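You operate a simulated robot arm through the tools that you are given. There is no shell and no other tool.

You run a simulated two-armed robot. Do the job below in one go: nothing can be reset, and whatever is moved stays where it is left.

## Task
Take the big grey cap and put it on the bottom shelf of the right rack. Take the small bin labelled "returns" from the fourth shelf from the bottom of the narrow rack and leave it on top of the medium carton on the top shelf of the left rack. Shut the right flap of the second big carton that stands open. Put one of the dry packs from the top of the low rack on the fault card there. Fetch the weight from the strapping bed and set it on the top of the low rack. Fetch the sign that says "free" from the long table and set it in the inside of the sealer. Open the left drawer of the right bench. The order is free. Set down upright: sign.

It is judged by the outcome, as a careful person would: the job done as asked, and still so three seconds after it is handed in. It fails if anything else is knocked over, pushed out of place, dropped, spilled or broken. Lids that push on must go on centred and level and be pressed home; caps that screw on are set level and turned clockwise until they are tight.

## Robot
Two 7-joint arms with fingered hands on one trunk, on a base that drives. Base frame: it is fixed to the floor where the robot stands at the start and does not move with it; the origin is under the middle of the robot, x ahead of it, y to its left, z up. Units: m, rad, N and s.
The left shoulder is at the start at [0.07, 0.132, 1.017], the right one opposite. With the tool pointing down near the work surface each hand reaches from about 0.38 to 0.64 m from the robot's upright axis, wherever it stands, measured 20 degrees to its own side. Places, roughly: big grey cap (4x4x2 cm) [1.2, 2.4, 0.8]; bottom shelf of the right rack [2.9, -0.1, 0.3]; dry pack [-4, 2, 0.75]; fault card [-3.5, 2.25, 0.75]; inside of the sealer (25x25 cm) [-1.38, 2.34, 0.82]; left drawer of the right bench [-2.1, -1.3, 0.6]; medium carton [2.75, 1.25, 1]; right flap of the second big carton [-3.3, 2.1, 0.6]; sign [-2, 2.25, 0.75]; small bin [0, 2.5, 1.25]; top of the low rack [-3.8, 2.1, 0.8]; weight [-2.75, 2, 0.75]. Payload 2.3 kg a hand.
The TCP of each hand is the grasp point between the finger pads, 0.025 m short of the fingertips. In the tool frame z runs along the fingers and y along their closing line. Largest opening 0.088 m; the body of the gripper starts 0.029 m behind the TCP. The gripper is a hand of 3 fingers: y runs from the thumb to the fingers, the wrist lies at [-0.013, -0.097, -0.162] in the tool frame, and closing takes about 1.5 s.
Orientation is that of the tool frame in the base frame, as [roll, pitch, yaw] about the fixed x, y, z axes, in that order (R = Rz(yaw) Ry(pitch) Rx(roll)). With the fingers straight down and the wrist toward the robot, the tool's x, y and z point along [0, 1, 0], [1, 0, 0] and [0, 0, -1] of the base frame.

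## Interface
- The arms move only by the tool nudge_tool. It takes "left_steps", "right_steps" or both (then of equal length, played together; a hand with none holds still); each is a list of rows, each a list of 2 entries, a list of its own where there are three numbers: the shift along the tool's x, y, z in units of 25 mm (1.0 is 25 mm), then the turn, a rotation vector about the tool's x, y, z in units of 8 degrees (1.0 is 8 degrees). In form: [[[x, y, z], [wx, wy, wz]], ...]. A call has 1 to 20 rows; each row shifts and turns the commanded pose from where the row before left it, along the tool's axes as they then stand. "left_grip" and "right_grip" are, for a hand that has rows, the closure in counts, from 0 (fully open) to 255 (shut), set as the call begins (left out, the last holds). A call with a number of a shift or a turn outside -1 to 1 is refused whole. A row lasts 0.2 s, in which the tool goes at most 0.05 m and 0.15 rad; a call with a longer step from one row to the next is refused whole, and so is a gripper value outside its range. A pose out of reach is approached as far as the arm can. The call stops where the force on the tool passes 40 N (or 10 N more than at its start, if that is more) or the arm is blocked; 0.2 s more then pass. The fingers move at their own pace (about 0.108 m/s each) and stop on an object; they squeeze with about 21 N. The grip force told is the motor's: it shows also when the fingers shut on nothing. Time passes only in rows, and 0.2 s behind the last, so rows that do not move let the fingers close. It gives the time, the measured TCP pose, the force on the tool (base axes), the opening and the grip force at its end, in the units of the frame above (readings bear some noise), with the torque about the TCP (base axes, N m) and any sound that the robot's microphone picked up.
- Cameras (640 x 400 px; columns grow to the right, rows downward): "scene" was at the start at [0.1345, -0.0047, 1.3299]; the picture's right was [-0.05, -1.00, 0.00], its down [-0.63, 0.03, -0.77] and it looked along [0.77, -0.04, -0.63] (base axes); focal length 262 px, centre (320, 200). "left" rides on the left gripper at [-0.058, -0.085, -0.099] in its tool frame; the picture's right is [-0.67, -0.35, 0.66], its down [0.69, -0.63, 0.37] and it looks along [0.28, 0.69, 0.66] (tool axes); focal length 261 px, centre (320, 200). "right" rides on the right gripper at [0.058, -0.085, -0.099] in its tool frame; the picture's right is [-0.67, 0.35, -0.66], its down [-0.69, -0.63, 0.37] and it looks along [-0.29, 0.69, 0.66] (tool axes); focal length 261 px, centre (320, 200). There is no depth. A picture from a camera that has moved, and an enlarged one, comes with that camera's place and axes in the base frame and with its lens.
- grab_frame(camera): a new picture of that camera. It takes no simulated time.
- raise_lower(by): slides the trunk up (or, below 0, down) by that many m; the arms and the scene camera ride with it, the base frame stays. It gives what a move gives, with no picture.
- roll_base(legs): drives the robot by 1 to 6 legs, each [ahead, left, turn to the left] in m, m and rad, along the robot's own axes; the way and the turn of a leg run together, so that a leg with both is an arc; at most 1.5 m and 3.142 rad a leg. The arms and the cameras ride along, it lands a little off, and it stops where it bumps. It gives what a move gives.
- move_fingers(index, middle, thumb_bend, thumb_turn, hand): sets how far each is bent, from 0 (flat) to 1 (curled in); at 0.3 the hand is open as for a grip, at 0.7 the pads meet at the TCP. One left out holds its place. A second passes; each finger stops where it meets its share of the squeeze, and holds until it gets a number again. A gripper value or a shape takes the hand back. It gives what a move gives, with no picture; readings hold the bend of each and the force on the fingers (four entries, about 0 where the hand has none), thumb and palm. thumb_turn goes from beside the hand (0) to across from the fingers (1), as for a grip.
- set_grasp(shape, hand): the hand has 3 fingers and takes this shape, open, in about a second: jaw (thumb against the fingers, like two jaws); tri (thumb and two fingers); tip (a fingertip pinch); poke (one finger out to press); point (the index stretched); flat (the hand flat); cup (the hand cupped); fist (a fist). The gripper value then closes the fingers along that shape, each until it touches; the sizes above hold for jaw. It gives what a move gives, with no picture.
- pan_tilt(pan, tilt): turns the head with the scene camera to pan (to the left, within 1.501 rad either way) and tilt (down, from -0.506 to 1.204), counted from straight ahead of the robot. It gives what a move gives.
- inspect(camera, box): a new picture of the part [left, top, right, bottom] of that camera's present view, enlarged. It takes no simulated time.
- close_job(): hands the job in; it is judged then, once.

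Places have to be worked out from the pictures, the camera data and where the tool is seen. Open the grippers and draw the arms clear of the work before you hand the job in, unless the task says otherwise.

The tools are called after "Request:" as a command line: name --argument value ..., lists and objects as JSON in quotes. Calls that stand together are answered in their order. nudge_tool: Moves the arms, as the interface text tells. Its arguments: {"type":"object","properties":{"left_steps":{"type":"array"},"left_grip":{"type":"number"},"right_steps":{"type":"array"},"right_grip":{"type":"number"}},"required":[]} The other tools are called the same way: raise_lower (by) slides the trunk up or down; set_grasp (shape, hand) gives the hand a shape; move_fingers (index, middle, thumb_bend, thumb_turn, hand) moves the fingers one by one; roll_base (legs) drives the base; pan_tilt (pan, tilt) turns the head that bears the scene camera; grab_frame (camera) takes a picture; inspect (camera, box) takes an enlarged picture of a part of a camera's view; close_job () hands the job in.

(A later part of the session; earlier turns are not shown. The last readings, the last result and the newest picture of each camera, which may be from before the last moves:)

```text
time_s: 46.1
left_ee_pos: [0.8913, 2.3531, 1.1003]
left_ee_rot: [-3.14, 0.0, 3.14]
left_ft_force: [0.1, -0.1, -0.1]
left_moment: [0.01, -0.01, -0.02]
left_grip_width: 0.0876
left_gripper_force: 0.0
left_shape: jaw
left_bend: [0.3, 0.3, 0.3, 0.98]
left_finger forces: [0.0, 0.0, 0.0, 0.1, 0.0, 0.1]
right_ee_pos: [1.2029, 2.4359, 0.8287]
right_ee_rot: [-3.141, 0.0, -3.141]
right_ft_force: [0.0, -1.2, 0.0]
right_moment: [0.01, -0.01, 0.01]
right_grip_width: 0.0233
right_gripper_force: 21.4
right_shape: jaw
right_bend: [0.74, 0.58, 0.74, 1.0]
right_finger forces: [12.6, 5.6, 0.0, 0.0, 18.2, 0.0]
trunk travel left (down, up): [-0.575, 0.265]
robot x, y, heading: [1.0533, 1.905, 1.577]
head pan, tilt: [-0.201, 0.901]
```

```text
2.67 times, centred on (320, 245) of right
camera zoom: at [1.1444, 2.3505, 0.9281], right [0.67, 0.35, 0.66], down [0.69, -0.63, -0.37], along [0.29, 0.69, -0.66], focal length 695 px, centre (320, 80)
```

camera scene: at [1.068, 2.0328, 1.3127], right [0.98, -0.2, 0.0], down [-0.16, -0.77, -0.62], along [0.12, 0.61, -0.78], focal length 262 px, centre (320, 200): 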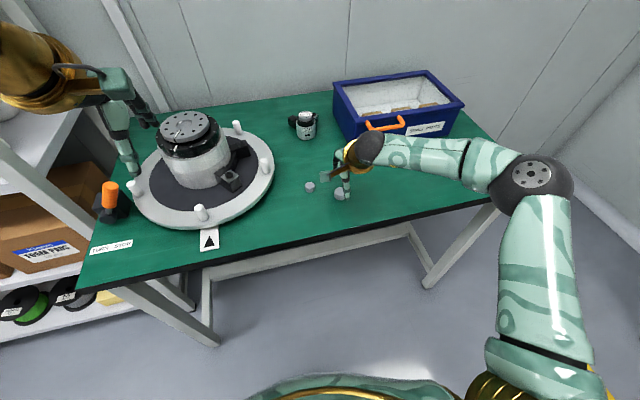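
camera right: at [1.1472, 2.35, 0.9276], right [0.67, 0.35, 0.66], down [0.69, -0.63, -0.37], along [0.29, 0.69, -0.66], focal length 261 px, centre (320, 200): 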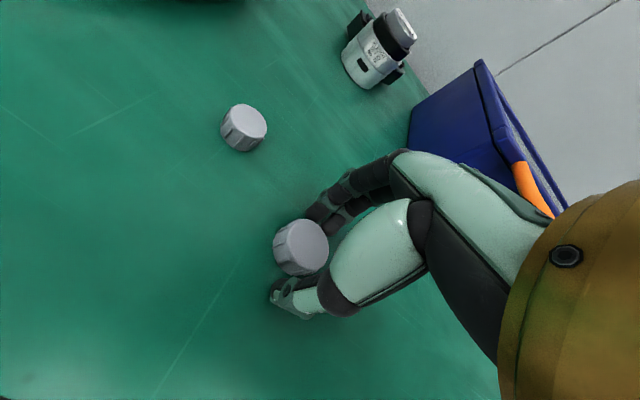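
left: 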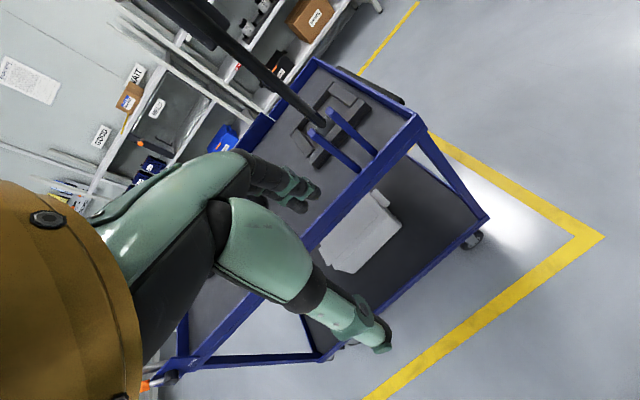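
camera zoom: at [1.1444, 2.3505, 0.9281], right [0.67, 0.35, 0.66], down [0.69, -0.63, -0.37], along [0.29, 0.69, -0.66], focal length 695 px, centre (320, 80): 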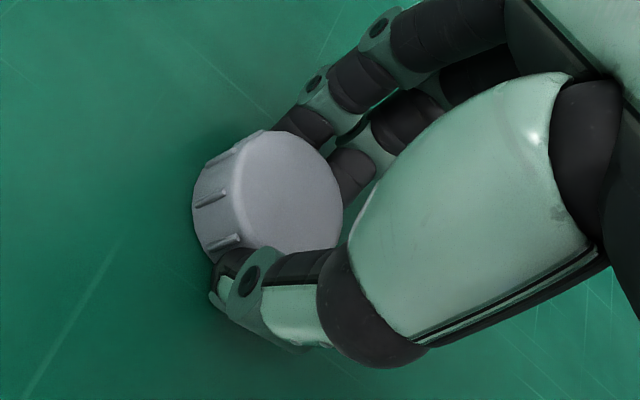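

The cap is held by thumb and both fingers (18 N). I lift it straight up by 10 cm and look.

Request:
nudge_tool --right_steps '[[[0, 0, -0.3], [0, 0, 0]], [[0, 0, -0.6], [0, 0, 0]], [[0, 0, -1], [0, 0, 0]], [[0, 0, -1], [0, 0, 0]], [[0, 0, -1], [0, 0, 0]], [[0, 0, 0], [0, 0, 0]]]' --right_grip 255

Request:
inspect --camera "right" --box '[240, 170, 400, 320]'

Request:
grab_frame --camera "scene"

```text
time_s: 47.5
left_ee_pos: [0.8915, 2.3535, 1.1009]
left_ee_rot: [-3.141, 0.001, -3.141]
left_ft_force: [-0.3, 0.5, -0.1]
left_moment: [-0.02, 0.01, -0.01]
left_grip_width: 0.0878
left_gripper_force: 0.1
left_shape: jaw
left_bend: [0.3, 0.3, 0.3, 0.98]
left_finger forces: [0.0, 0.0, 0.0, 0.1, 0.0, 0.0]
right_ee_pos: [1.2037, 2.435, 0.9259]
right_ee_rot: [3.142, 0.0, 3.141]
right_ft_force: [0.1, -0.4, -0.2]
right_moment: [0.01, 0.01, 0.03]
right_grip_width: 0.0233
right_gripper_force: 21.1
right_shape: jaw
right_bend: [0.74, 0.58, 0.74, 1.0]
right_finger forces: [12.7, 5.9, 0.0, 0.0, 18.2, 0.0]
trunk travel left (down, up): [-0.575, 0.265]
robot x, y, heading: [1.0545, 1.9081, 1.573]
head pan, tilt: [-0.201, 0.901]
```

```text
2.67 times, centred on (320, 245) of right
camera zoom: at [1.1463, 2.351, 1.0256], right [0.67, 0.35, 0.66], down [0.69, -0.63, -0.37], along [0.29, 0.69, -0.66], focal length 695 px, centre (320, 80)
```

zoom: 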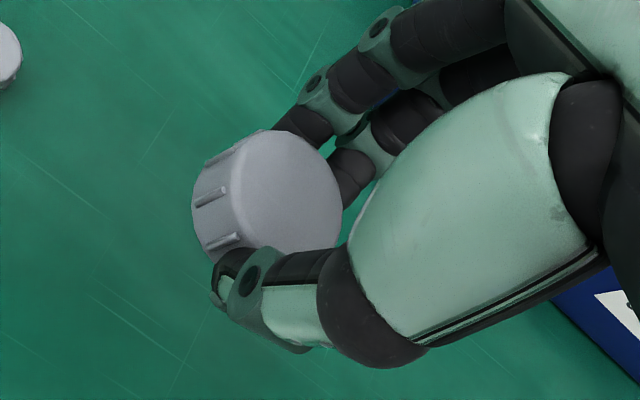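

```text
taken
camera scene: at [1.0681, 2.0333, 1.3127], right [0.98, -0.2, 0.0], down [-0.16, -0.77, -0.62], along [0.12, 0.61, -0.78], focal length 262 px, centre (320, 200)
```

scene: 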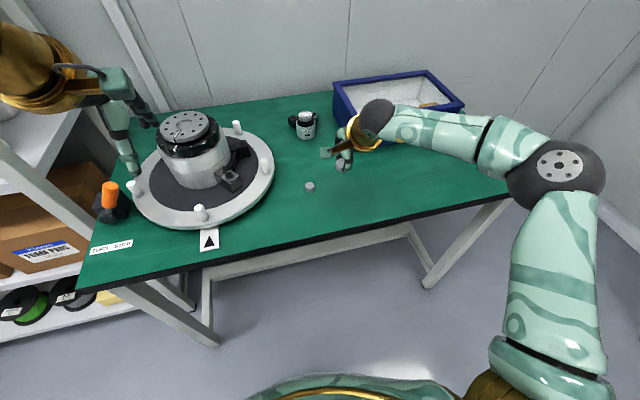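

The cap is securely held and level. I draw the right arm back up, then back off, raise the trunk and go to the narrow rack.

Request:
nudge_tool --right_steps '[[[0, 0, -1], [0, 0, 0]], [[0, 0, -1], [0, 0, 0]], [[0, 0, -1], [0, 0, 0]], [[-0.3, -0.8, -1], [0, 0, 0]], [[-0.3, -0.8, -1], [0, 0, 0]], [[-0.3, -0.8, -1], [0, 0, 0]], [[-0.3, -0.8, 0], [0, 0, 0]], [[-0.3, -0.8, 0], [0, 0, 0]], [[-0.3, -0.8, 0], [0, 0, 0]], [[0, 0, 0], [0, 0, 0]]]'

Request:
roll_base --legs '[[-0.2, 0, 0], [0, 1.0, 0]]'

Request:
raise_lower --by 0.22

Request:
pan_tilt --pan 0.1 --tilt 0.45

Request:
grab_frame --camera "scene"

Request:
grab_frame --camera "left"

```text
time_s: 49.7
left_ee_pos: [0.8926, 2.3528, 1.1]
left_ee_rot: [3.141, 0.001, -3.141]
left_ft_force: [-1.0, -0.1, -0.2]
left_moment: [0.02, 0.0, 0.01]
left_grip_width: 0.0877
left_gripper_force: 0.1
left_shape: jaw
left_bend: [0.3, 0.3, 0.3, 0.98]
left_finger forces: [0.0, 0.1, 0.1, 0.1, 0.0, 0.0]
right_ee_pos: [1.2464, 2.315, 1.0763]
right_ee_rot: [3.141, -0.002, 3.141]
right_ft_force: [-0.4, 0.2, -0.2]
right_moment: [0.0, 0.01, -0.03]
right_grip_width: 0.023
right_gripper_force: 21.3
right_shape: jaw
right_bend: [0.74, 0.58, 0.74, 1.0]
right_finger forces: [13.0, 5.8, 0.0, 0.0, 18.2, 0.1]
trunk travel left (down, up): [-0.575, 0.265]
robot x, y, heading: [1.0526, 1.9106, 1.572]
head pan, tilt: [-0.201, 0.901]
```

```text
time_s: 56.0
left_ee_pos: [-0.1068, 2.1637, 1.1]
left_ee_rot: [3.141, 0.0, 3.131]
left_ft_force: [0.5, 0.1, -0.6]
left_moment: [0.03, 0.05, 0.04]
left_grip_width: 0.0877
left_gripper_force: 0.1
left_shape: jaw
left_bend: [0.3, 0.3, 0.3, 0.98]
left_finger forces: [0.0, 0.0, 0.0, 0.0, 0.1, 0.0]
right_ee_pos: [0.2483, 2.1204, 1.0765]
right_ee_rot: [-3.141, -0.001, 3.132]
right_ft_force: [0.3, -0.1, -1.1]
right_moment: [0.02, 0.01, -0.03]
right_grip_width: 0.0227
right_gripper_force: 20.8
right_shape: jaw
right_bend: [0.74, 0.58, 0.74, 1.0]
right_finger forces: [13.0, 5.8, 0.0, 0.1, 18.1, 0.0]
trunk travel left (down, up): [-0.575, 0.265]
robot x, y, heading: [0.0537, 1.7181, 1.559]
head pan, tilt: [-0.201, 0.901]
```

```text
time_s: 58.4
left_ee_pos: [-0.1067, 2.1626, 1.3199]
left_ee_rot: [-3.14, 0.001, 3.131]
left_ft_force: [-0.2, 0.4, -0.4]
left_moment: [0.01, -0.02, -0.01]
left_grip_width: 0.0875
left_gripper_force: 0.0
left_shape: jaw
left_bend: [0.3, 0.3, 0.3, 0.98]
left_finger forces: [0.0, 0.1, 0.0, 0.0, 0.1, 0.1]
right_ee_pos: [0.2486, 2.1223, 1.2969]
right_ee_rot: [-3.141, 0.001, 3.131]
right_ft_force: [-0.1, -0.4, -0.1]
right_moment: [-0.01, 0.0, 0.02]
right_grip_width: 0.023
right_gripper_force: 21.0
right_shape: jaw
right_bend: [0.74, 0.58, 0.75, 1.0]
right_finger forces: [13.1, 5.8, 0.1, 0.0, 18.1, 0.1]
trunk travel left (down, up): [-0.795, 0.045]
robot x, y, heading: [0.0487, 1.7145, 1.562]
head pan, tilt: [-0.201, 0.901]
```

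```text
time_s: 59.3
left_ee_pos: [-0.1073, 2.1634, 1.3209]
left_ee_rot: [-3.14, -0.001, 3.132]
left_ft_force: [0.2, 0.3, -0.4]
left_moment: [-0.02, 0.02, 0.02]
left_grip_width: 0.0877
left_gripper_force: 0.0
left_shape: jaw
left_bend: [0.3, 0.3, 0.3, 0.98]
left_finger forces: [0.0, 0.0, 0.0, 0.0, 0.0, 0.0]
right_ee_pos: [0.2492, 2.1226, 1.2974]
right_ee_rot: [3.141, 0.0, 3.131]
right_ft_force: [0.2, 0.1, -1.0]
right_moment: [-0.03, 0.0, -0.02]
right_grip_width: 0.0231
right_gripper_force: 21.0
right_shape: jaw
right_bend: [0.74, 0.58, 0.75, 1.0]
right_finger forces: [13.0, 5.8, 0.0, 0.1, 18.1, 0.0]
trunk travel left (down, up): [-0.795, 0.045]
robot x, y, heading: [0.0507, 1.7178, 1.565]
head pan, tilt: [0.099, 0.45]
```

```text
taken
camera scene: at [0.0417, 1.8592, 1.571], right [1.0, 0.09, 0.0], down [0.04, -0.43, -0.9], along [-0.08, 0.9, -0.44], focal length 262 px, centre (320, 200)
```

scene: 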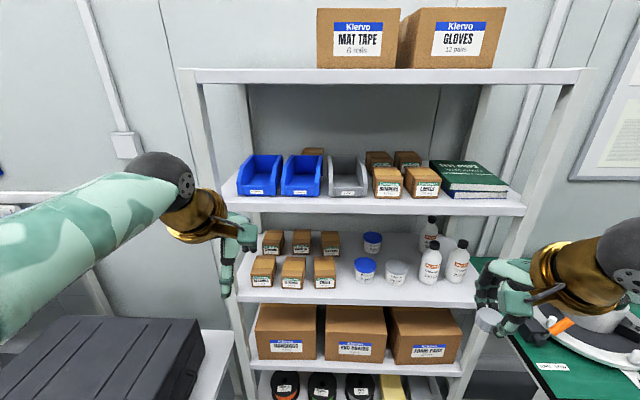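

```text
taken
camera left: at [-0.0499, 2.0761, 1.4208], right [0.67, -0.36, -0.66], down [-0.69, -0.62, -0.37], along [-0.28, 0.7, -0.66], focal length 261 px, centre (320, 200)
```

left: 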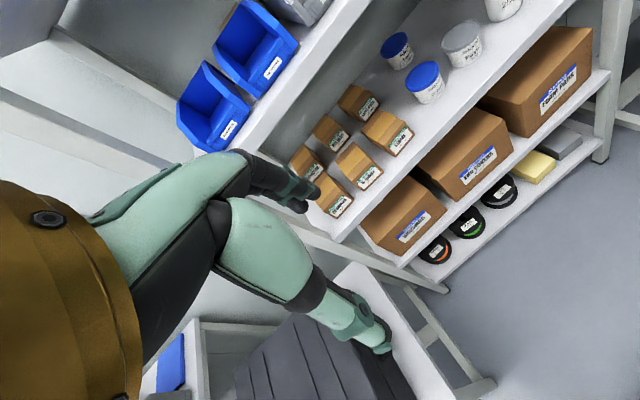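

I zoom into the RETURNS bin from here for a precise third fix.

Request:
inspect --camera "scene" --box '[260, 140, 360, 202]'

```text
6.40 times, centred on (310, 171) of scene
camera zoom: at [0.0417, 1.8592, 1.571], right [1.0, 0.09, 0.0], down [0.04, -0.43, -0.9], along [-0.08, 0.9, -0.44], focal length 1678 px, centre (384, 386)
```

zoom: 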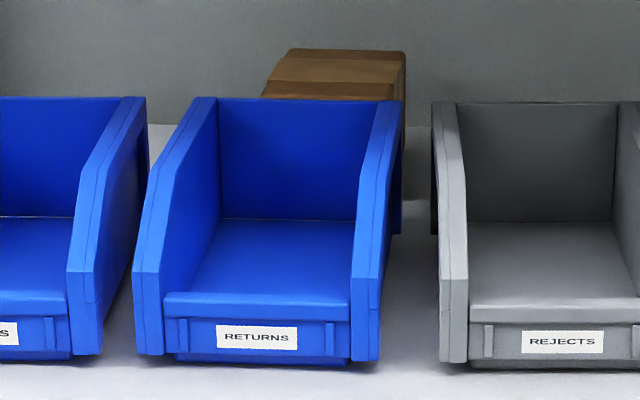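

The bin's front wall is centred at about x=-0.074, y=2.515 with its lip top at z≈1.293. I drive ahead 0.22 m.

Request:
roll_base --legs '[[0.22, 0, 0.006]]'

Request:
grab_frame --camera "left"

```text
time_s: 61.0
left_ee_pos: [-0.1086, 2.3767, 1.3227]
left_ee_rot: [3.138, -0.002, 3.137]
left_ft_force: [0.3, 0.1, 0.2]
left_moment: [0.04, 0.05, -0.03]
left_grip_width: 0.0878
left_gripper_force: 0.0
left_shape: jaw
left_bend: [0.3, 0.3, 0.3, 0.98]
left_finger forces: [0.0, 0.0, 0.1, 0.0, 0.0, 0.0]
right_ee_pos: [0.2469, 2.3372, 1.2982]
right_ee_rot: [3.139, 0.002, 3.137]
right_ft_force: [0.8, -0.7, -0.3]
right_moment: [0.0, -0.02, 0.02]
right_grip_width: 0.0231
right_gripper_force: 21.4
right_shape: jaw
right_bend: [0.74, 0.58, 0.75, 1.0]
right_finger forces: [13.1, 5.7, 0.0, 0.1, 18.1, 0.1]
trunk travel left (down, up): [-0.795, 0.045]
robot x, y, heading: [0.0512, 1.9369, 1.565]
head pan, tilt: [0.099, 0.45]
```

```text
taken
camera left: at [-0.0503, 2.2897, 1.4221], right [0.67, -0.35, -0.66], down [-0.69, -0.62, -0.37], along [-0.28, 0.7, -0.66], focal length 261 px, centre (320, 200)
```

left: 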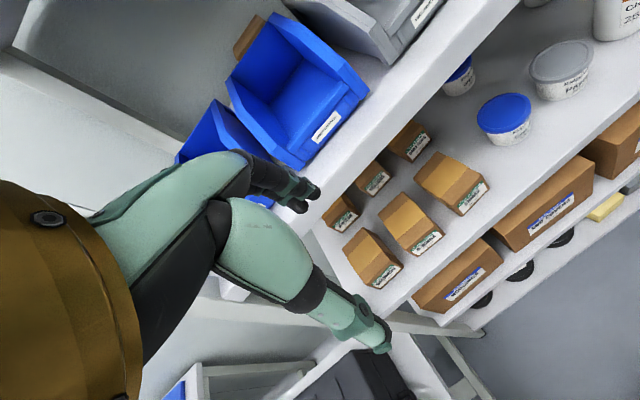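

I raise the left hand a bit and move over the lip of the bin, staying about 5 cm above.

Request:
nudge_tool --left_steps '[[[-0.5, 0, -0.7], [0, 0, 0]], [[-0.5, 0, -0.7], [0, 0, 0]], [[-0.44, 0.5, 0], [0, 0, 0]], [[0, 0.8, 0], [0, 0, 0]], [[0, 0.8, 0], [0, 0, 0]], [[0, 0.8, 0], [0, 0, 0]], [[0, 0.8, 0], [0, 0, 0]], [[0, 0.8, 0], [0, 0, 0]], [[0, 0.8, 0], [0, 0, 0]], [[0, 0.2, 0], [0, 0, 0]], [[0, 0, 0], [0, 0, 0]]]' --left_grip 0

Request:
grab_frame --camera "left"

Request:
grab_frame --camera "scene"

```text
time_s: 63.4
left_ee_pos: [-0.0775, 2.4648, 1.3249]
left_ee_rot: [-3.141, 0.001, 3.136]
left_ft_force: [-0.2, 0.2, -0.5]
left_moment: [-0.01, 0.03, 0.0]
left_grip_width: 0.0877
left_gripper_force: 0.1
left_shape: jaw
left_bend: [0.3, 0.3, 0.3, 0.98]
left_finger forces: [0.1, 0.1, 0.0, 0.0, 0.0, 0.1]
left hand out of reach, approached as far as the arm can: row 6, 7, 8, 9, 10
right_ee_pos: [0.248, 2.3414, 1.2971]
right_ee_rot: [-3.141, 0.001, 3.136]
right_ft_force: [-1.1, -0.9, -0.2]
right_moment: [-0.04, 0.0, 0.01]
right_grip_width: 0.023
right_gripper_force: 20.7
right_shape: jaw
right_bend: [0.74, 0.58, 0.75, 1.0]
right_finger forces: [13.0, 5.8, 0.1, 0.0, 18.2, 0.1]
trunk travel left (down, up): [-0.795, 0.045]
robot x, y, heading: [0.0551, 1.9347, 1.564]
head pan, tilt: [0.099, 0.45]
```

```text
taken
camera left: at [-0.0187, 2.3799, 1.4249], right [0.67, -0.35, -0.66], down [-0.69, -0.63, -0.37], along [-0.28, 0.7, -0.66], focal length 261 px, centre (320, 200)
```

left: 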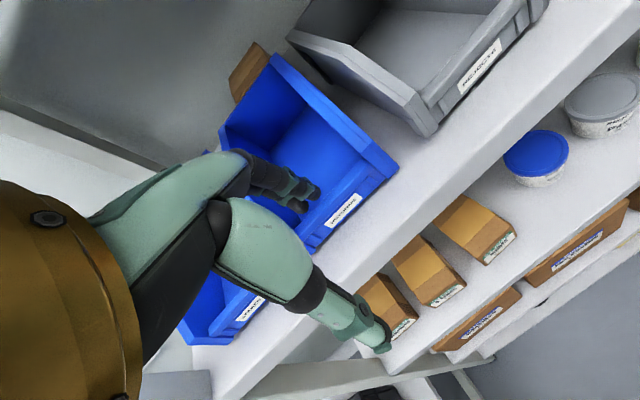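

```text
taken
camera scene: at [0.0425, 2.0779, 1.571], right [1.0, 0.09, 0.0], down [0.04, -0.43, -0.9], along [-0.09, 0.9, -0.44], focal length 262 px, centre (320, 200)
```

scene: 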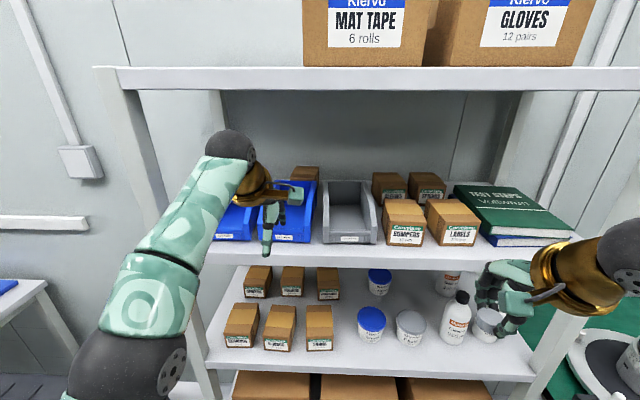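

The arm ran out of reach 5 cm short. I draw it back a little, raise the trunk by 4 cm and will drive closer.

Request:
nudge_tool --left_steps '[[[0, -0.8, 0], [0, 0, 0]], [[0, -0.8, 0], [0, 0, 0]], [[0, -0.8, 0], [0, 0, 0]], [[0, 0, 0], [0, 0, 0]]]'

Request:
raise_lower --by 0.04

```text
time_s: 64.4
left_ee_pos: [-0.0768, 2.4066, 1.3256]
left_ee_rot: [3.141, -0.001, 3.135]
left_ft_force: [-0.4, -0.5, -0.6]
left_moment: [0.03, 0.0, -0.02]
left_grip_width: 0.0877
left_gripper_force: 0.1
left_shape: jaw
left_bend: [0.3, 0.3, 0.3, 0.98]
left_finger forces: [0.0, 0.0, 0.0, 0.0, 0.1, 0.1]
right_ee_pos: [0.2471, 2.3418, 1.2965]
right_ee_rot: [3.141, 0.0, 3.135]
right_ft_force: [0.0, 0.1, -0.5]
right_moment: [0.0, -0.01, 0.0]
right_grip_width: 0.0233
right_gripper_force: 20.7
right_shape: jaw
right_bend: [0.74, 0.58, 0.75, 1.0]
right_finger forces: [13.0, 5.9, 0.0, 0.1, 18.0, 0.1]
trunk travel left (down, up): [-0.795, 0.045]
robot x, y, heading: [0.0504, 1.9339, 1.565]
head pan, tilt: [0.099, 0.45]
```

```text
time_s: 65.2
left_ee_pos: [-0.0755, 2.4064, 1.3658]
left_ee_rot: [3.141, -0.001, 3.136]
left_ft_force: [-0.7, 0.2, 0.3]
left_moment: [0.03, -0.01, -0.01]
left_grip_width: 0.0879
left_gripper_force: 0.0
left_shape: jaw
left_bend: [0.3, 0.3, 0.3, 0.98]
left_finger forces: [0.0, 0.1, 0.1, 0.1, 0.1, 0.0]
right_ee_pos: [0.2474, 2.3413, 1.3363]
right_ee_rot: [3.141, -0.001, 3.137]
right_ft_force: [1.1, 0.7, -0.3]
right_moment: [0.0, -0.02, -0.01]
right_grip_width: 0.023
right_gripper_force: 21.5
right_shape: jaw
right_bend: [0.74, 0.58, 0.75, 1.0]
right_finger forces: [13.1, 5.8, 0.0, 0.0, 18.1, 0.0]
trunk travel left (down, up): [-0.835, 0.005]
robot x, y, heading: [0.0511, 1.9347, 1.571]
head pan, tilt: [0.099, 0.45]
```

Now the left hand is at y=2.406, z=1.366. I drive 7 cm closer.

Request:
roll_base --legs '[[0.075, 0, 0]]'

Request:
nudge_tool --left_steps '[[[0, 0.5, 0], [0, 0, 0]], [[0, 0.5, 0], [0, 0, 0]], [[0, 0.2, 0], [0, 0, 0]], [[0, 0, 0], [0, 0, 0]]]' --left_grip 0

Request:
grab_frame --camera "left"

Request:
inspect --camera "scene" --box '[200, 140, 360, 260]'

```text
time_s: 66.2
left_ee_pos: [-0.0761, 2.4678, 1.3708]
left_ee_rot: [3.131, 0.0, 3.136]
left_ft_force: [0.4, -0.6, 0.6]
left_moment: [0.03, 0.06, -0.02]
left_grip_width: 0.0877
left_gripper_force: 0.2
left_shape: jaw
left_bend: [0.3, 0.3, 0.3, 0.98]
left_finger forces: [0.0, 0.1, 0.0, 0.1, 0.0, 0.0]
right_ee_pos: [0.2489, 2.4018, 1.3407]
right_ee_rot: [3.13, -0.001, 3.135]
right_ft_force: [-0.1, -0.5, 0.4]
right_moment: [0.03, 0.0, -0.01]
right_grip_width: 0.0231
right_gripper_force: 20.9
right_shape: jaw
right_bend: [0.74, 0.58, 0.75, 1.0]
right_finger forces: [13.1, 5.8, 0.0, 0.0, 18.1, 0.0]
trunk travel left (down, up): [-0.835, 0.005]
robot x, y, heading: [0.0555, 2.0091, 1.566]
head pan, tilt: [0.099, 0.45]
```

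```text
time_s: 67.2
left_ee_pos: [-0.0761, 2.5123, 1.3667]
left_ee_rot: [-3.141, 0.001, 3.137]
left_ft_force: [-0.2, 0.2, 0.4]
left_moment: [-0.02, 0.01, 0.03]
left_grip_width: 0.0877
left_gripper_force: 0.1
left_shape: jaw
left_bend: [0.3, 0.3, 0.3, 0.98]
left_finger forces: [0.1, 0.0, 0.0, 0.1, 0.1, 0.0]
right_ee_pos: [0.2489, 2.4166, 1.3366]
right_ee_rot: [-3.139, -0.001, 3.137]
right_ft_force: [1.1, -0.2, 0.0]
right_moment: [0.01, -0.03, -0.02]
right_grip_width: 0.023
right_gripper_force: 20.9
right_shape: jaw
right_bend: [0.74, 0.58, 0.75, 1.0]
right_finger forces: [13.0, 5.8, 0.0, 0.0, 18.0, 0.0]
trunk travel left (down, up): [-0.835, 0.005]
robot x, y, heading: [0.0558, 2.0106, 1.565]
head pan, tilt: [0.099, 0.45]
```

```text
taken
camera left: at [-0.018, 2.4266, 1.4658], right [0.67, -0.35, -0.66], down [-0.69, -0.63, -0.37], along [-0.28, 0.7, -0.66], focal length 261 px, centre (320, 200)
```

left: 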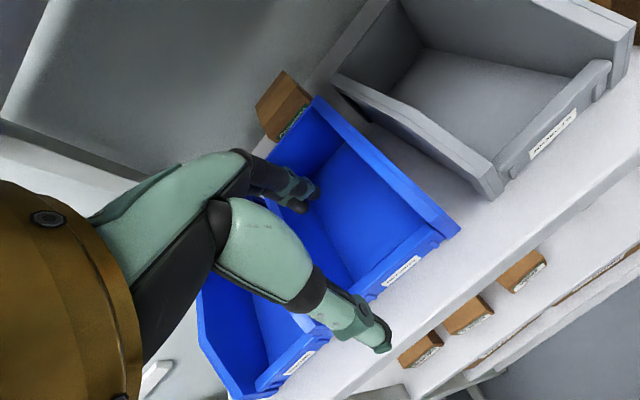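

```text
3.33 times, centred on (280, 200) of scene
camera zoom: at [0.043, 2.1541, 1.6108], right [1.0, 0.09, 0.0], down [0.04, -0.44, -0.9], along [-0.08, 0.9, -0.44], focal length 874 px, centre (453, 200)
```

zoom: 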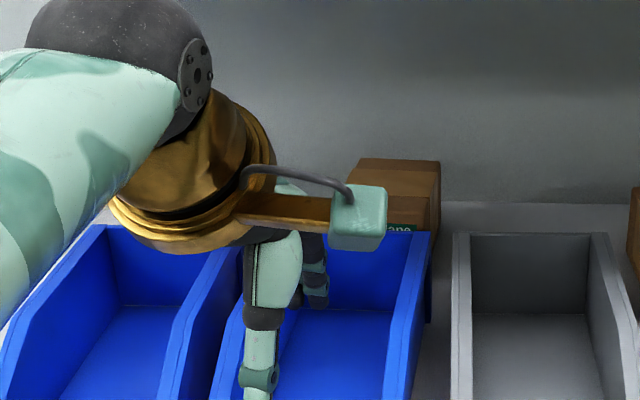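

The hand straddles the lip: fingers inside, thumb outside. I lower it to z≈1.31 and look.

Request:
nudge_tool --left_steps '[[[-0.16, 0.1, 0.7], [0, 0, 0]], [[0, 0, 0.7], [0, 0, 0]], [[0, 0, 0.7], [0, 0, 0]], [[0, 0, 0], [0, 0, 0]]]' --left_grip 0

Request:
grab_frame --camera "left"

Request:
inspect --camera "scene" --box '[200, 140, 360, 260]'

```text
time_s: 68.2
left_ee_pos: [-0.0717, 2.5131, 1.3149]
left_ee_rot: [3.14, 0.001, 3.135]
left_ft_force: [0.4, 0.3, -0.8]
left_moment: [0.0, 0.01, 0.0]
left_grip_width: 0.0876
left_gripper_force: 0.0
left_shape: jaw
left_bend: [0.3, 0.3, 0.3, 0.98]
left_finger forces: [0.0, 0.0, 0.0, 0.1, 0.0, 0.1]
right_ee_pos: [0.248, 2.4146, 1.3364]
right_ee_rot: [3.142, 0.0, 3.135]
right_ft_force: [0.2, 0.6, 0.4]
right_moment: [-0.01, 0.02, -0.03]
right_grip_width: 0.0228
right_gripper_force: 21.4
right_shape: jaw
right_bend: [0.74, 0.58, 0.75, 1.0]
right_finger forces: [12.9, 5.9, 0.0, 0.1, 18.1, 0.0]
trunk travel left (down, up): [-0.835, 0.005]
robot x, y, heading: [0.0526, 2.01, 1.566]
head pan, tilt: [0.099, 0.45]
```

```text
taken
camera left: at [-0.0138, 2.4267, 1.4138], right [0.67, -0.35, -0.66], down [-0.69, -0.62, -0.37], along [-0.28, 0.7, -0.66], focal length 261 px, centre (320, 200)
```

left: 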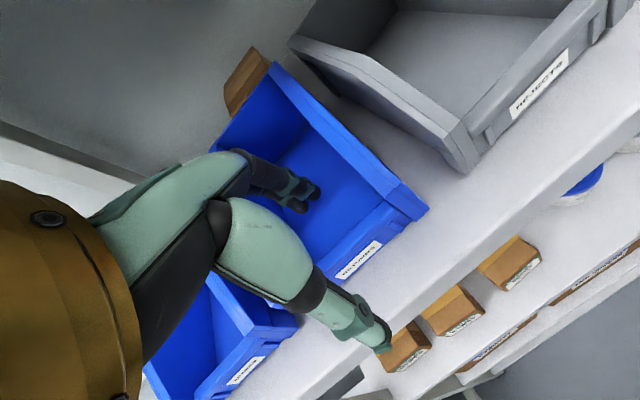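

```text
3.33 times, centred on (280, 200) of scene
camera zoom: at [0.043, 2.1512, 1.6111], right [1.0, 0.09, 0.0], down [0.04, -0.43, -0.9], along [-0.08, 0.9, -0.44], focal length 874 px, centre (453, 200)
```

zoom: 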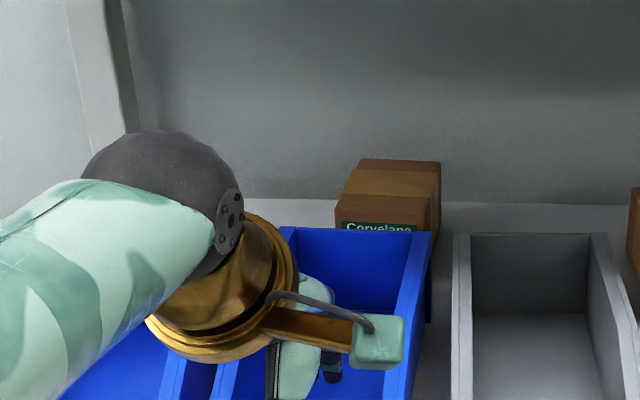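

Aligned within 2 mm. I lower another 1 cm and close on the front wall.

Request:
nudge_tool --left_steps '[[[0, 0.04, 0.25], [0, 0, 0]], [[0, 0, 0.2], [0, 0, 0]], [[0, 0, 0], [0, 0, 0]]]' --left_grip 0

Request:
nudge_tool --left_steps '[[[0, 0, 0], [0, 0, 0]], [[0, 0, 0], [0, 0, 0]], [[0, 0, 0], [0, 0, 0]], [[0, 0, 0], [0, 0, 0]], [[0, 0, 0], [0, 0, 0]], [[0, 0, 0], [0, 0, 0]], [[0, 0, 0], [0, 0, 0]], [[0, 0, 0], [0, 0, 0]]]' --left_grip 255

Request:
grab_frame --camera "left"

```text
time_s: 69.0
left_ee_pos: [-0.0706, 2.5146, 1.3015]
left_ee_rot: [-3.142, 0.001, 3.137]
left_ft_force: [0.2, -0.2, -0.4]
left_moment: [0.0, -0.03, -0.01]
left_grip_width: 0.0878
left_gripper_force: 0.2
left_shape: jaw
left_bend: [0.3, 0.3, 0.3, 0.98]
left_finger forces: [0.1, 0.1, 0.0, 0.0, 0.1, 0.1]
right_ee_pos: [0.2486, 2.4148, 1.3369]
right_ee_rot: [3.141, 0.0, 3.137]
right_ft_force: [0.5, 0.5, 0.1]
right_moment: [-0.01, 0.01, -0.04]
right_grip_width: 0.0233
right_gripper_force: 20.7
right_shape: jaw
right_bend: [0.74, 0.58, 0.75, 1.0]
right_finger forces: [12.9, 5.8, 0.1, 0.0, 18.1, 0.0]
trunk travel left (down, up): [-0.835, 0.005]
robot x, y, heading: [0.0529, 2.0116, 1.564]
head pan, tilt: [0.099, 0.45]
```

```text
time_s: 70.8
left_ee_pos: [-0.0707, 2.5147, 1.3024]
left_ee_rot: [-3.141, 0.001, 3.136]
left_ft_force: [0.9, 0.3, -0.1]
left_moment: [0.0, 0.0, -0.01]
left_grip_width: 0.0056
left_gripper_force: 20.7
left_shape: jaw
left_bend: [0.71, 0.69, 0.74, 1.0]
left_finger forces: [11.9, 6.3, 0.1, 0.0, 18.4, 0.0]
right_ee_pos: [0.2484, 2.4149, 1.3379]
right_ee_rot: [3.141, 0.0, 3.136]
right_ft_force: [0.0, -0.5, -0.5]
right_moment: [-0.02, 0.03, 0.01]
right_grip_width: 0.0232
right_gripper_force: 20.3
right_shape: jaw
right_bend: [0.74, 0.58, 0.75, 1.0]
right_finger forces: [12.9, 5.7, 0.0, 0.1, 18.0, 0.1]
trunk travel left (down, up): [-0.835, 0.005]
robot x, y, heading: [0.0529, 2.0108, 1.562]
head pan, tilt: [0.099, 0.45]
```

```text
taken
camera left: at [-0.0132, 2.4282, 1.4023], right [0.67, -0.35, -0.66], down [-0.69, -0.63, -0.37], along [-0.28, 0.7, -0.66], focal length 261 px, centre (320, 200)
```

left: 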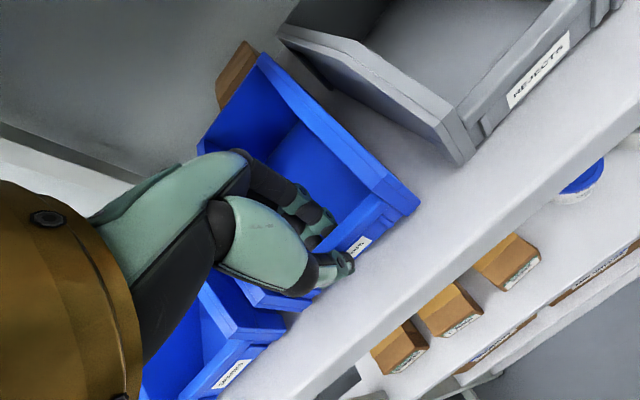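

The hand closed on a ~5.6 mm wall. I zoom in to check, then lift a little.

Request:
inspect --camera "left" --box '[200, 130, 440, 320]'

Request:
nudge_tool --left_steps '[[[0, 0, -0.3], [0, 0, 0]], [[0, 0, -0.4], [0, 0, 0]], [[0, 0, -0.4], [0, 0, 0]], [[0, 0, 0], [0, 0, 0]]]' --left_grip 255

Request:
grab_frame --camera "left"

Request:
grab_frame --camera "scene"

```text
2.11 times, centred on (320, 225) of left
camera zoom: at [-0.0132, 2.4282, 1.4023], right [0.67, -0.35, -0.66], down [-0.69, -0.63, -0.37], along [-0.28, 0.7, -0.66], focal length 549 px, centre (320, 147)
```

zoom: 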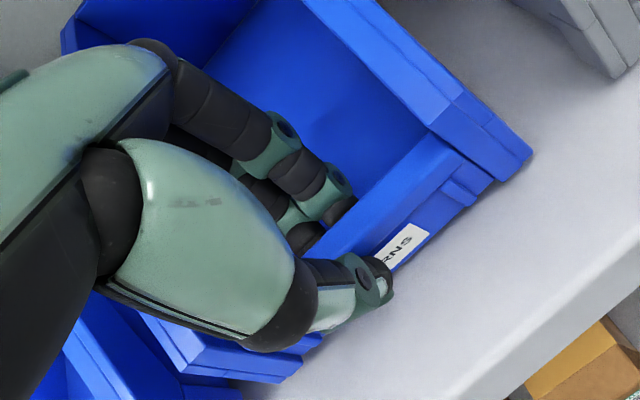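

```text
time_s: 71.8
left_ee_pos: [-0.0701, 2.5161, 1.3298]
left_ee_rot: [-3.141, -0.001, 3.137]
left_ft_force: [-0.1, 0.2, -1.0]
left_moment: [-0.08, -0.02, 0.02]
left_grip_width: 0.006
left_gripper_force: 20.4
left_shape: jaw
left_bend: [0.71, 0.69, 0.75, 1.0]
left_finger forces: [13.4, 7.4, 0.1, 0.1, 20.7, 0.0]
right_ee_pos: [0.2484, 2.4156, 1.3372]
right_ee_rot: [3.141, 0.001, 3.136]
right_ft_force: [0.0, 0.7, 0.2]
right_moment: [-0.01, -0.01, -0.01]
right_grip_width: 0.0231
right_gripper_force: 21.4
right_shape: jaw
right_bend: [0.74, 0.58, 0.75, 1.0]
right_finger forces: [13.0, 5.9, 0.0, 0.0, 18.1, 0.0]
trunk travel left (down, up): [-0.835, 0.005]
robot x, y, heading: [0.0525, 2.0087, 1.568]
head pan, tilt: [0.099, 0.45]
```

```text
taken
camera left: at [-0.0128, 2.4282, 1.4305], right [0.67, -0.35, -0.66], down [-0.69, -0.63, -0.37], along [-0.28, 0.7, -0.66], focal length 261 px, centre (320, 200)
```

left: 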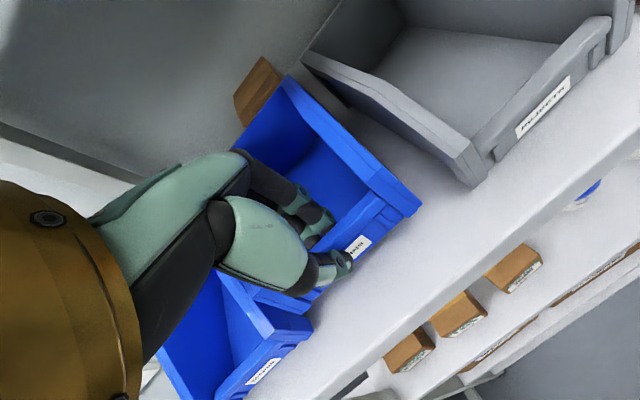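

```text
taken
camera scene: at [0.0429, 2.1521, 1.611], right [1.0, 0.09, 0.0], down [0.04, -0.43, -0.9], along [-0.08, 0.9, -0.44], focal length 262 px, centre (320, 200)
```

scene: 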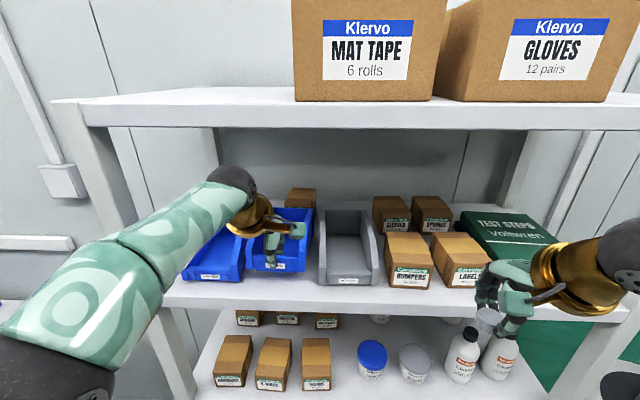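

The bin hangs level with only 1 N load. I back the base straight out by 0.35 m to clear the shelf.

Request:
roll_base --legs '[[-0.35, 0, 0]]'

Request:
grab_frame --camera "left"

Request:
grab_frame --camera "scene"

```text
time_s: 74.1
left_ee_pos: [-0.0723, 2.1669, 1.3292]
left_ee_rot: [-3.14, 0.0, 3.134]
left_ft_force: [-0.4, -0.3, -0.8]
left_moment: [-0.12, -0.02, 0.01]
left_grip_width: 0.0059
left_gripper_force: 20.8
left_shape: jaw
left_bend: [0.67, 0.69, 0.75, 1.0]
left_finger forces: [13.7, 7.6, 0.0, 0.0, 21.0, 0.0]
right_ee_pos: [0.2469, 2.0672, 1.3356]
right_ee_rot: [-3.137, -0.001, 3.135]
right_ft_force: [-0.3, -0.1, -0.4]
right_moment: [0.0, 0.03, 0.03]
right_grip_width: 0.023
right_gripper_force: 20.9
right_shape: jaw
right_bend: [0.74, 0.58, 0.75, 1.0]
right_finger forces: [13.0, 5.8, 0.0, 0.0, 18.1, 0.0]
trunk travel left (down, up): [-0.835, 0.005]
robot x, y, heading: [0.0516, 1.6627, 1.567]
head pan, tilt: [0.099, 0.45]
```

```text
taken
camera left: at [-0.0144, 2.0804, 1.4292], right [0.67, -0.36, -0.65], down [-0.69, -0.62, -0.36], along [-0.28, 0.7, -0.66], focal length 261 px, centre (320, 200)
```

left: 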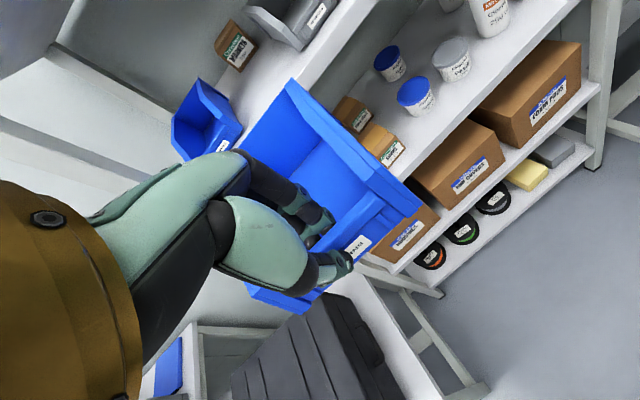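

```text
taken
camera scene: at [0.0408, 1.8046, 1.6106], right [1.0, 0.09, 0.0], down [0.04, -0.44, -0.9], along [-0.08, 0.9, -0.44], focal length 262 px, centre (320, 200)
```

scene: 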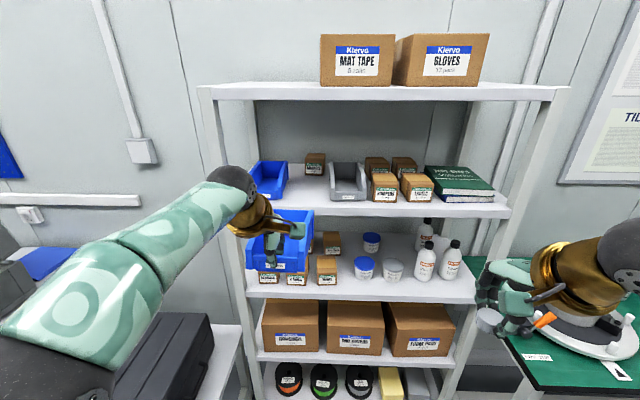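

The bin is out and the neighbours are untouched. I turn right to face +x and drive toward the left rack.

Request:
roll_base --legs '[[0, 0, -1.567], [1.35, -0.15, 0]]'

Request:
pan_tilt --pan 0.0 --tilt 0.45

Request:
grab_frame --camera "scene"

Request:
grab_frame --camera "left"

```text
time_s: 84.6
left_ee_pos: [1.8831, 1.5823, 1.3299]
left_ee_rot: [3.14, 0.001, 1.532]
left_ft_force: [0.4, 0.7, -1.3]
left_moment: [-0.02, 0.08, -0.02]
left_grip_width: 0.0057
left_gripper_force: 21.2
left_shape: jaw
left_bend: [0.67, 0.69, 0.75, 1.0]
left_finger forces: [13.4, 7.5, 0.0, 0.0, 20.6, 0.0]
right_ee_pos: [1.773, 1.2666, 1.3378]
right_ee_rot: [-3.141, 0.0, 1.534]
right_ft_force: [-0.8, 0.5, -0.5]
right_moment: [0.03, -0.02, -0.03]
right_grip_width: 0.0232
right_gripper_force: 20.6
right_shape: jaw
right_bend: [0.74, 0.58, 0.75, 1.0]
right_finger forces: [12.9, 5.7, 0.1, 0.1, 17.9, 0.0]
trunk travel left (down, up): [-0.835, 0.005]
robot x, y, heading: [1.3742, 1.4757, -0.04]
head pan, tilt: [0.099, 0.45]
```

```text
time_s: 85.3
left_ee_pos: [1.8836, 1.582, 1.3299]
left_ee_rot: [3.14, -0.001, 1.532]
left_ft_force: [0.5, 0.3, -0.5]
left_moment: [-0.01, 0.05, 0.06]
left_grip_width: 0.006
left_gripper_force: 21.0
left_shape: jaw
left_bend: [0.67, 0.69, 0.75, 1.0]
left_finger forces: [13.4, 7.4, 0.1, 0.1, 20.6, 0.0]
right_ee_pos: [1.773, 1.2659, 1.3374]
right_ee_rot: [3.141, -0.001, 1.533]
right_ft_force: [-1.1, -0.1, -0.8]
right_moment: [0.01, 0.04, -0.03]
right_grip_width: 0.023
right_gripper_force: 21.0
right_shape: jaw
right_bend: [0.74, 0.58, 0.75, 1.0]
right_finger forces: [12.9, 5.9, 0.1, 0.1, 18.0, 0.0]
trunk travel left (down, up): [-0.835, 0.005]
robot x, y, heading: [1.373, 1.4768, -0.039]
head pan, tilt: [0.0, 0.45]
```

```text
taken
camera scene: at [1.5166, 1.4702, 1.611], right [-0.04, -1.0, 0.0], down [-0.44, 0.02, -0.9], along [0.9, -0.03, -0.44], focal length 262 px, centre (320, 200)
```

scene: 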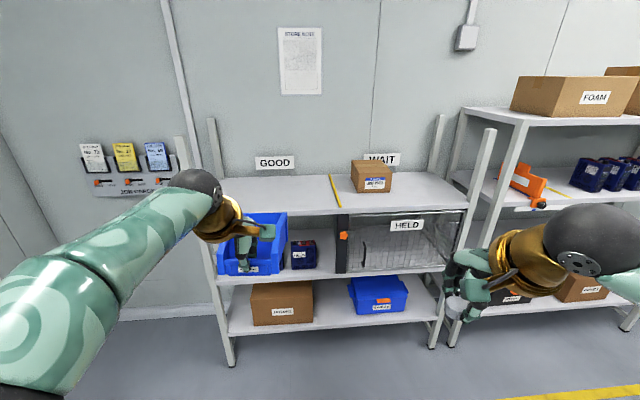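

```text
taken
camera left: at [1.7966, 1.5262, 1.4304], right [-0.37, -0.66, -0.66], down [-0.6, 0.71, -0.37], along [0.71, 0.26, -0.66], focal length 261 px, centre (320, 200)
```

left: 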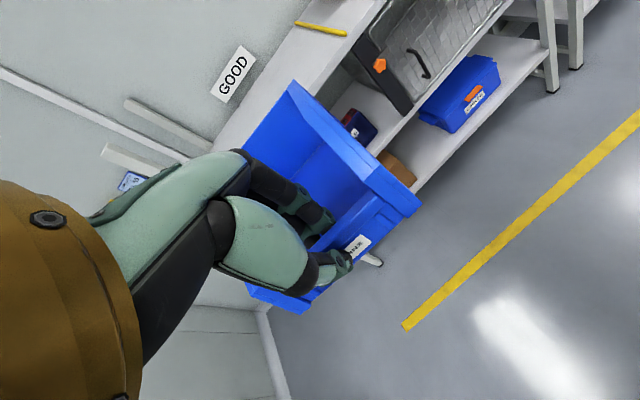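

The medium carton sits on the top shelf at right. I zoom in on it.

Request:
inspect --camera "scene" --box '[321, 140, 421, 203]'

```text
6.35 times, centred on (371, 172) of scene
camera zoom: at [1.5166, 1.4702, 1.611], right [-0.04, -1.0, 0.0], down [-0.44, 0.02, -0.9], along [0.9, -0.03, -0.44], focal length 1665 px, centre (-4, 381)
```

zoom: 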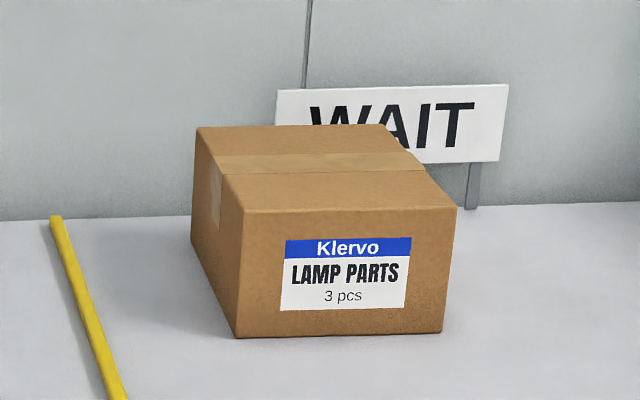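

Carton: front at x≈2.734, y from 1.064 to 1.23, depth to 2.95, top z≈1.166. I look down to see how far my own base sticks out.

Request:
pan_tilt --pan 0.0 --tilt 1.2

Request:
grab_frame --camera "scene"

```text
time_s: 86.4
left_ee_pos: [1.884, 1.5825, 1.3304]
left_ee_rot: [-3.142, -0.002, 1.531]
left_ft_force: [0.3, 0.6, -0.9]
left_moment: [0.02, 0.06, -0.02]
left_grip_width: 0.006
left_gripper_force: 21.0
left_shape: jaw
left_bend: [0.67, 0.69, 0.75, 1.0]
left_finger forces: [13.3, 7.4, 0.0, 0.1, 20.5, 0.0]
right_ee_pos: [1.7743, 1.2673, 1.3366]
right_ee_rot: [-3.141, 0.0, 1.532]
right_ft_force: [-0.2, 0.3, 0.0]
right_moment: [0.01, -0.01, 0.0]
right_grip_width: 0.0229
right_gripper_force: 20.5
right_shape: jaw
right_bend: [0.74, 0.58, 0.75, 1.0]
right_finger forces: [12.9, 5.8, 0.0, 0.0, 17.9, 0.0]
trunk travel left (down, up): [-0.835, 0.005]
robot x, y, heading: [1.3704, 1.4728, -0.04]
head pan, tilt: [0.0, 1.201]
```

```text
taken
camera scene: at [1.4809, 1.4716, 1.5529], right [-0.04, -1.0, 0.0], down [-0.93, 0.04, -0.36], along [0.36, -0.01, -0.93], focal length 262 px, centre (320, 200)
```

scene: 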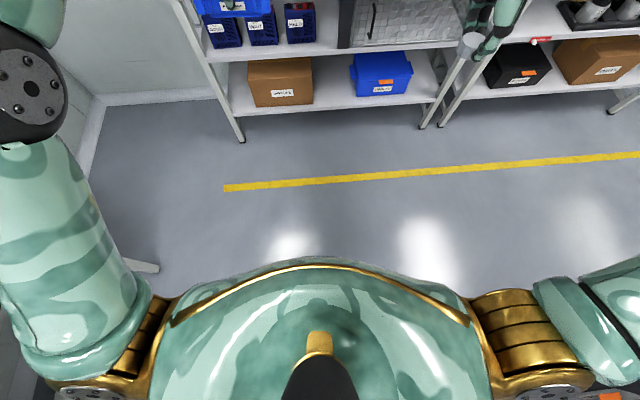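

My base stays within ~0.3 m. To keep the right hand (with the cap) clear of the rack's front post, I first draw it inward and back.

Request:
nudge_tool --right_steps '[[[0.6, -0.3, 0], [0, 0, 0]], [[0.6, -0.3, 0], [0, 0, 0]], [[0.6, -0.3, 0], [0, 0, 0]], [[0.6, -0.3, 0], [0, 0, 0]], [[0.6, 0, 0], [0, 0, 0]], [[0.6, 0, 0], [0, 0, 0]], [[0, 0, 0], [0, 0, 0]]]' --right_grip 255

Request:
roll_base --legs '[[0.45, -0.4, 0.04]]'

Request:
pan_tilt --pan 0.0 --tilt 0.55

Request:
grab_frame --camera "scene"

```text
time_s: 88.0
left_ee_pos: [1.8843, 1.5814, 1.3302]
left_ee_rot: [3.141, -0.002, 1.534]
left_ft_force: [-0.2, 0.0, -1.3]
left_moment: [-0.02, 0.12, -0.02]
left_grip_width: 0.006
left_gripper_force: 20.8
left_shape: jaw
left_bend: [0.67, 0.69, 0.75, 1.0]
left_finger forces: [13.5, 7.4, 0.1, 0.0, 20.5, 0.1]
right_ee_pos: [1.7475, 1.3568, 1.3381]
right_ee_rot: [-3.141, 0.0, 1.533]
right_ft_force: [-0.5, -0.2, -0.6]
right_moment: [-0.02, -0.02, 0.04]
right_grip_width: 0.0231
right_gripper_force: 21.3
right_shape: jaw
right_bend: [0.74, 0.58, 0.75, 1.0]
right_finger forces: [13.0, 5.7, 0.0, 0.1, 17.9, 0.1]
trunk travel left (down, up): [-0.835, 0.005]
robot x, y, heading: [1.3752, 1.4783, -0.044]
head pan, tilt: [0.0, 1.201]
```

```text
time_s: 91.4
left_ee_pos: [2.32, 1.1837, 1.3308]
left_ee_rot: [3.14, 0.003, 1.574]
left_ft_force: [0.4, -0.1, -1.6]
left_moment: [0.0, 0.06, 0.02]
left_grip_width: 0.0058
left_gripper_force: 20.6
left_shape: jaw
left_bend: [0.67, 0.69, 0.75, 1.0]
left_finger forces: [13.4, 7.4, 0.1, 0.0, 20.5, 0.0]
right_ee_pos: [2.1909, 0.9541, 1.3373]
right_ee_rot: [3.14, 0.002, 1.572]
right_ft_force: [0.3, -0.2, -0.1]
right_moment: [0.0, -0.05, -0.02]
right_grip_width: 0.0231
right_gripper_force: 21.0
right_shape: jaw
right_bend: [0.74, 0.58, 0.75, 1.0]
right_finger forces: [13.0, 5.8, 0.1, 0.0, 17.9, 0.0]
trunk travel left (down, up): [-0.835, 0.005]
robot x, y, heading: [1.8166, 1.0555, -0.003]
head pan, tilt: [0.0, 1.201]
```

```text
time_s: 92.5
left_ee_pos: [2.3205, 1.1827, 1.3307]
left_ee_rot: [-3.141, -0.001, 1.573]
left_ft_force: [0.5, -0.9, -1.2]
left_moment: [0.03, 0.12, -0.01]
left_grip_width: 0.006
left_gripper_force: 21.2
left_shape: jaw
left_bend: [0.67, 0.69, 0.75, 1.0]
left_finger forces: [13.3, 7.4, 0.0, 0.0, 20.7, 0.1]
right_ee_pos: [2.1922, 0.9529, 1.3369]
right_ee_rot: [3.141, 0.0, 1.573]
right_ft_force: [0.6, 0.5, -0.5]
right_moment: [-0.03, 0.02, 0.0]
right_grip_width: 0.0233
right_gripper_force: 21.4
right_shape: jaw
right_bend: [0.74, 0.58, 0.75, 1.0]
right_finger forces: [12.8, 5.8, 0.0, 0.0, 17.8, 0.1]
trunk travel left (down, up): [-0.835, 0.005]
robot x, y, heading: [1.8158, 1.0548, 0.005]
head pan, tilt: [0.0, 0.55]
```

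```text
taken
camera scene: at [1.9558, 1.0565, 1.6018], right [0.0, -1.0, 0.0], down [-0.52, 0.0, -0.85], along [0.85, 0.0, -0.52], focal length 262 px, centre (320, 200)
```

scene: 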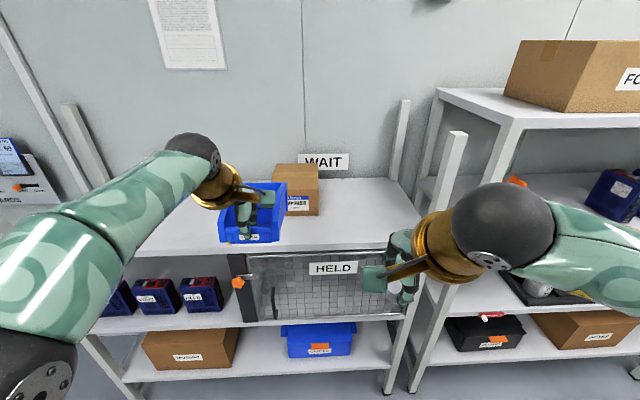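

I zoom to refine the carton's pose relative to the hand.

Request:
inspect --camera "scene" --box '[220, 140, 360, 228]'

```text
4.55 times, centred on (290, 184) of scene
camera zoom: at [1.9558, 1.0565, 1.6018], right [0.0, -1.0, 0.0], down [-0.52, 0.0, -0.85], along [0.85, 0.0, -0.52], focal length 1192 px, centre (456, 273)
```

zoom: 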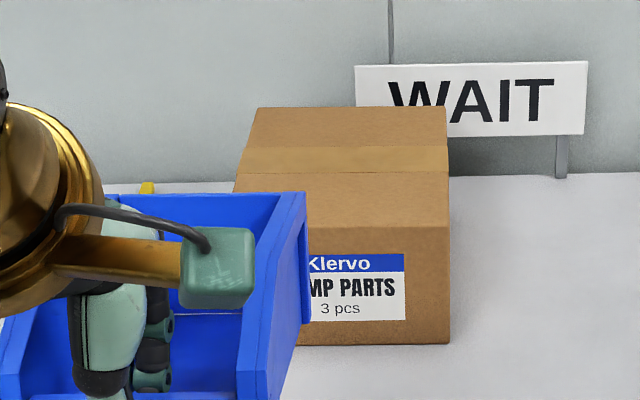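

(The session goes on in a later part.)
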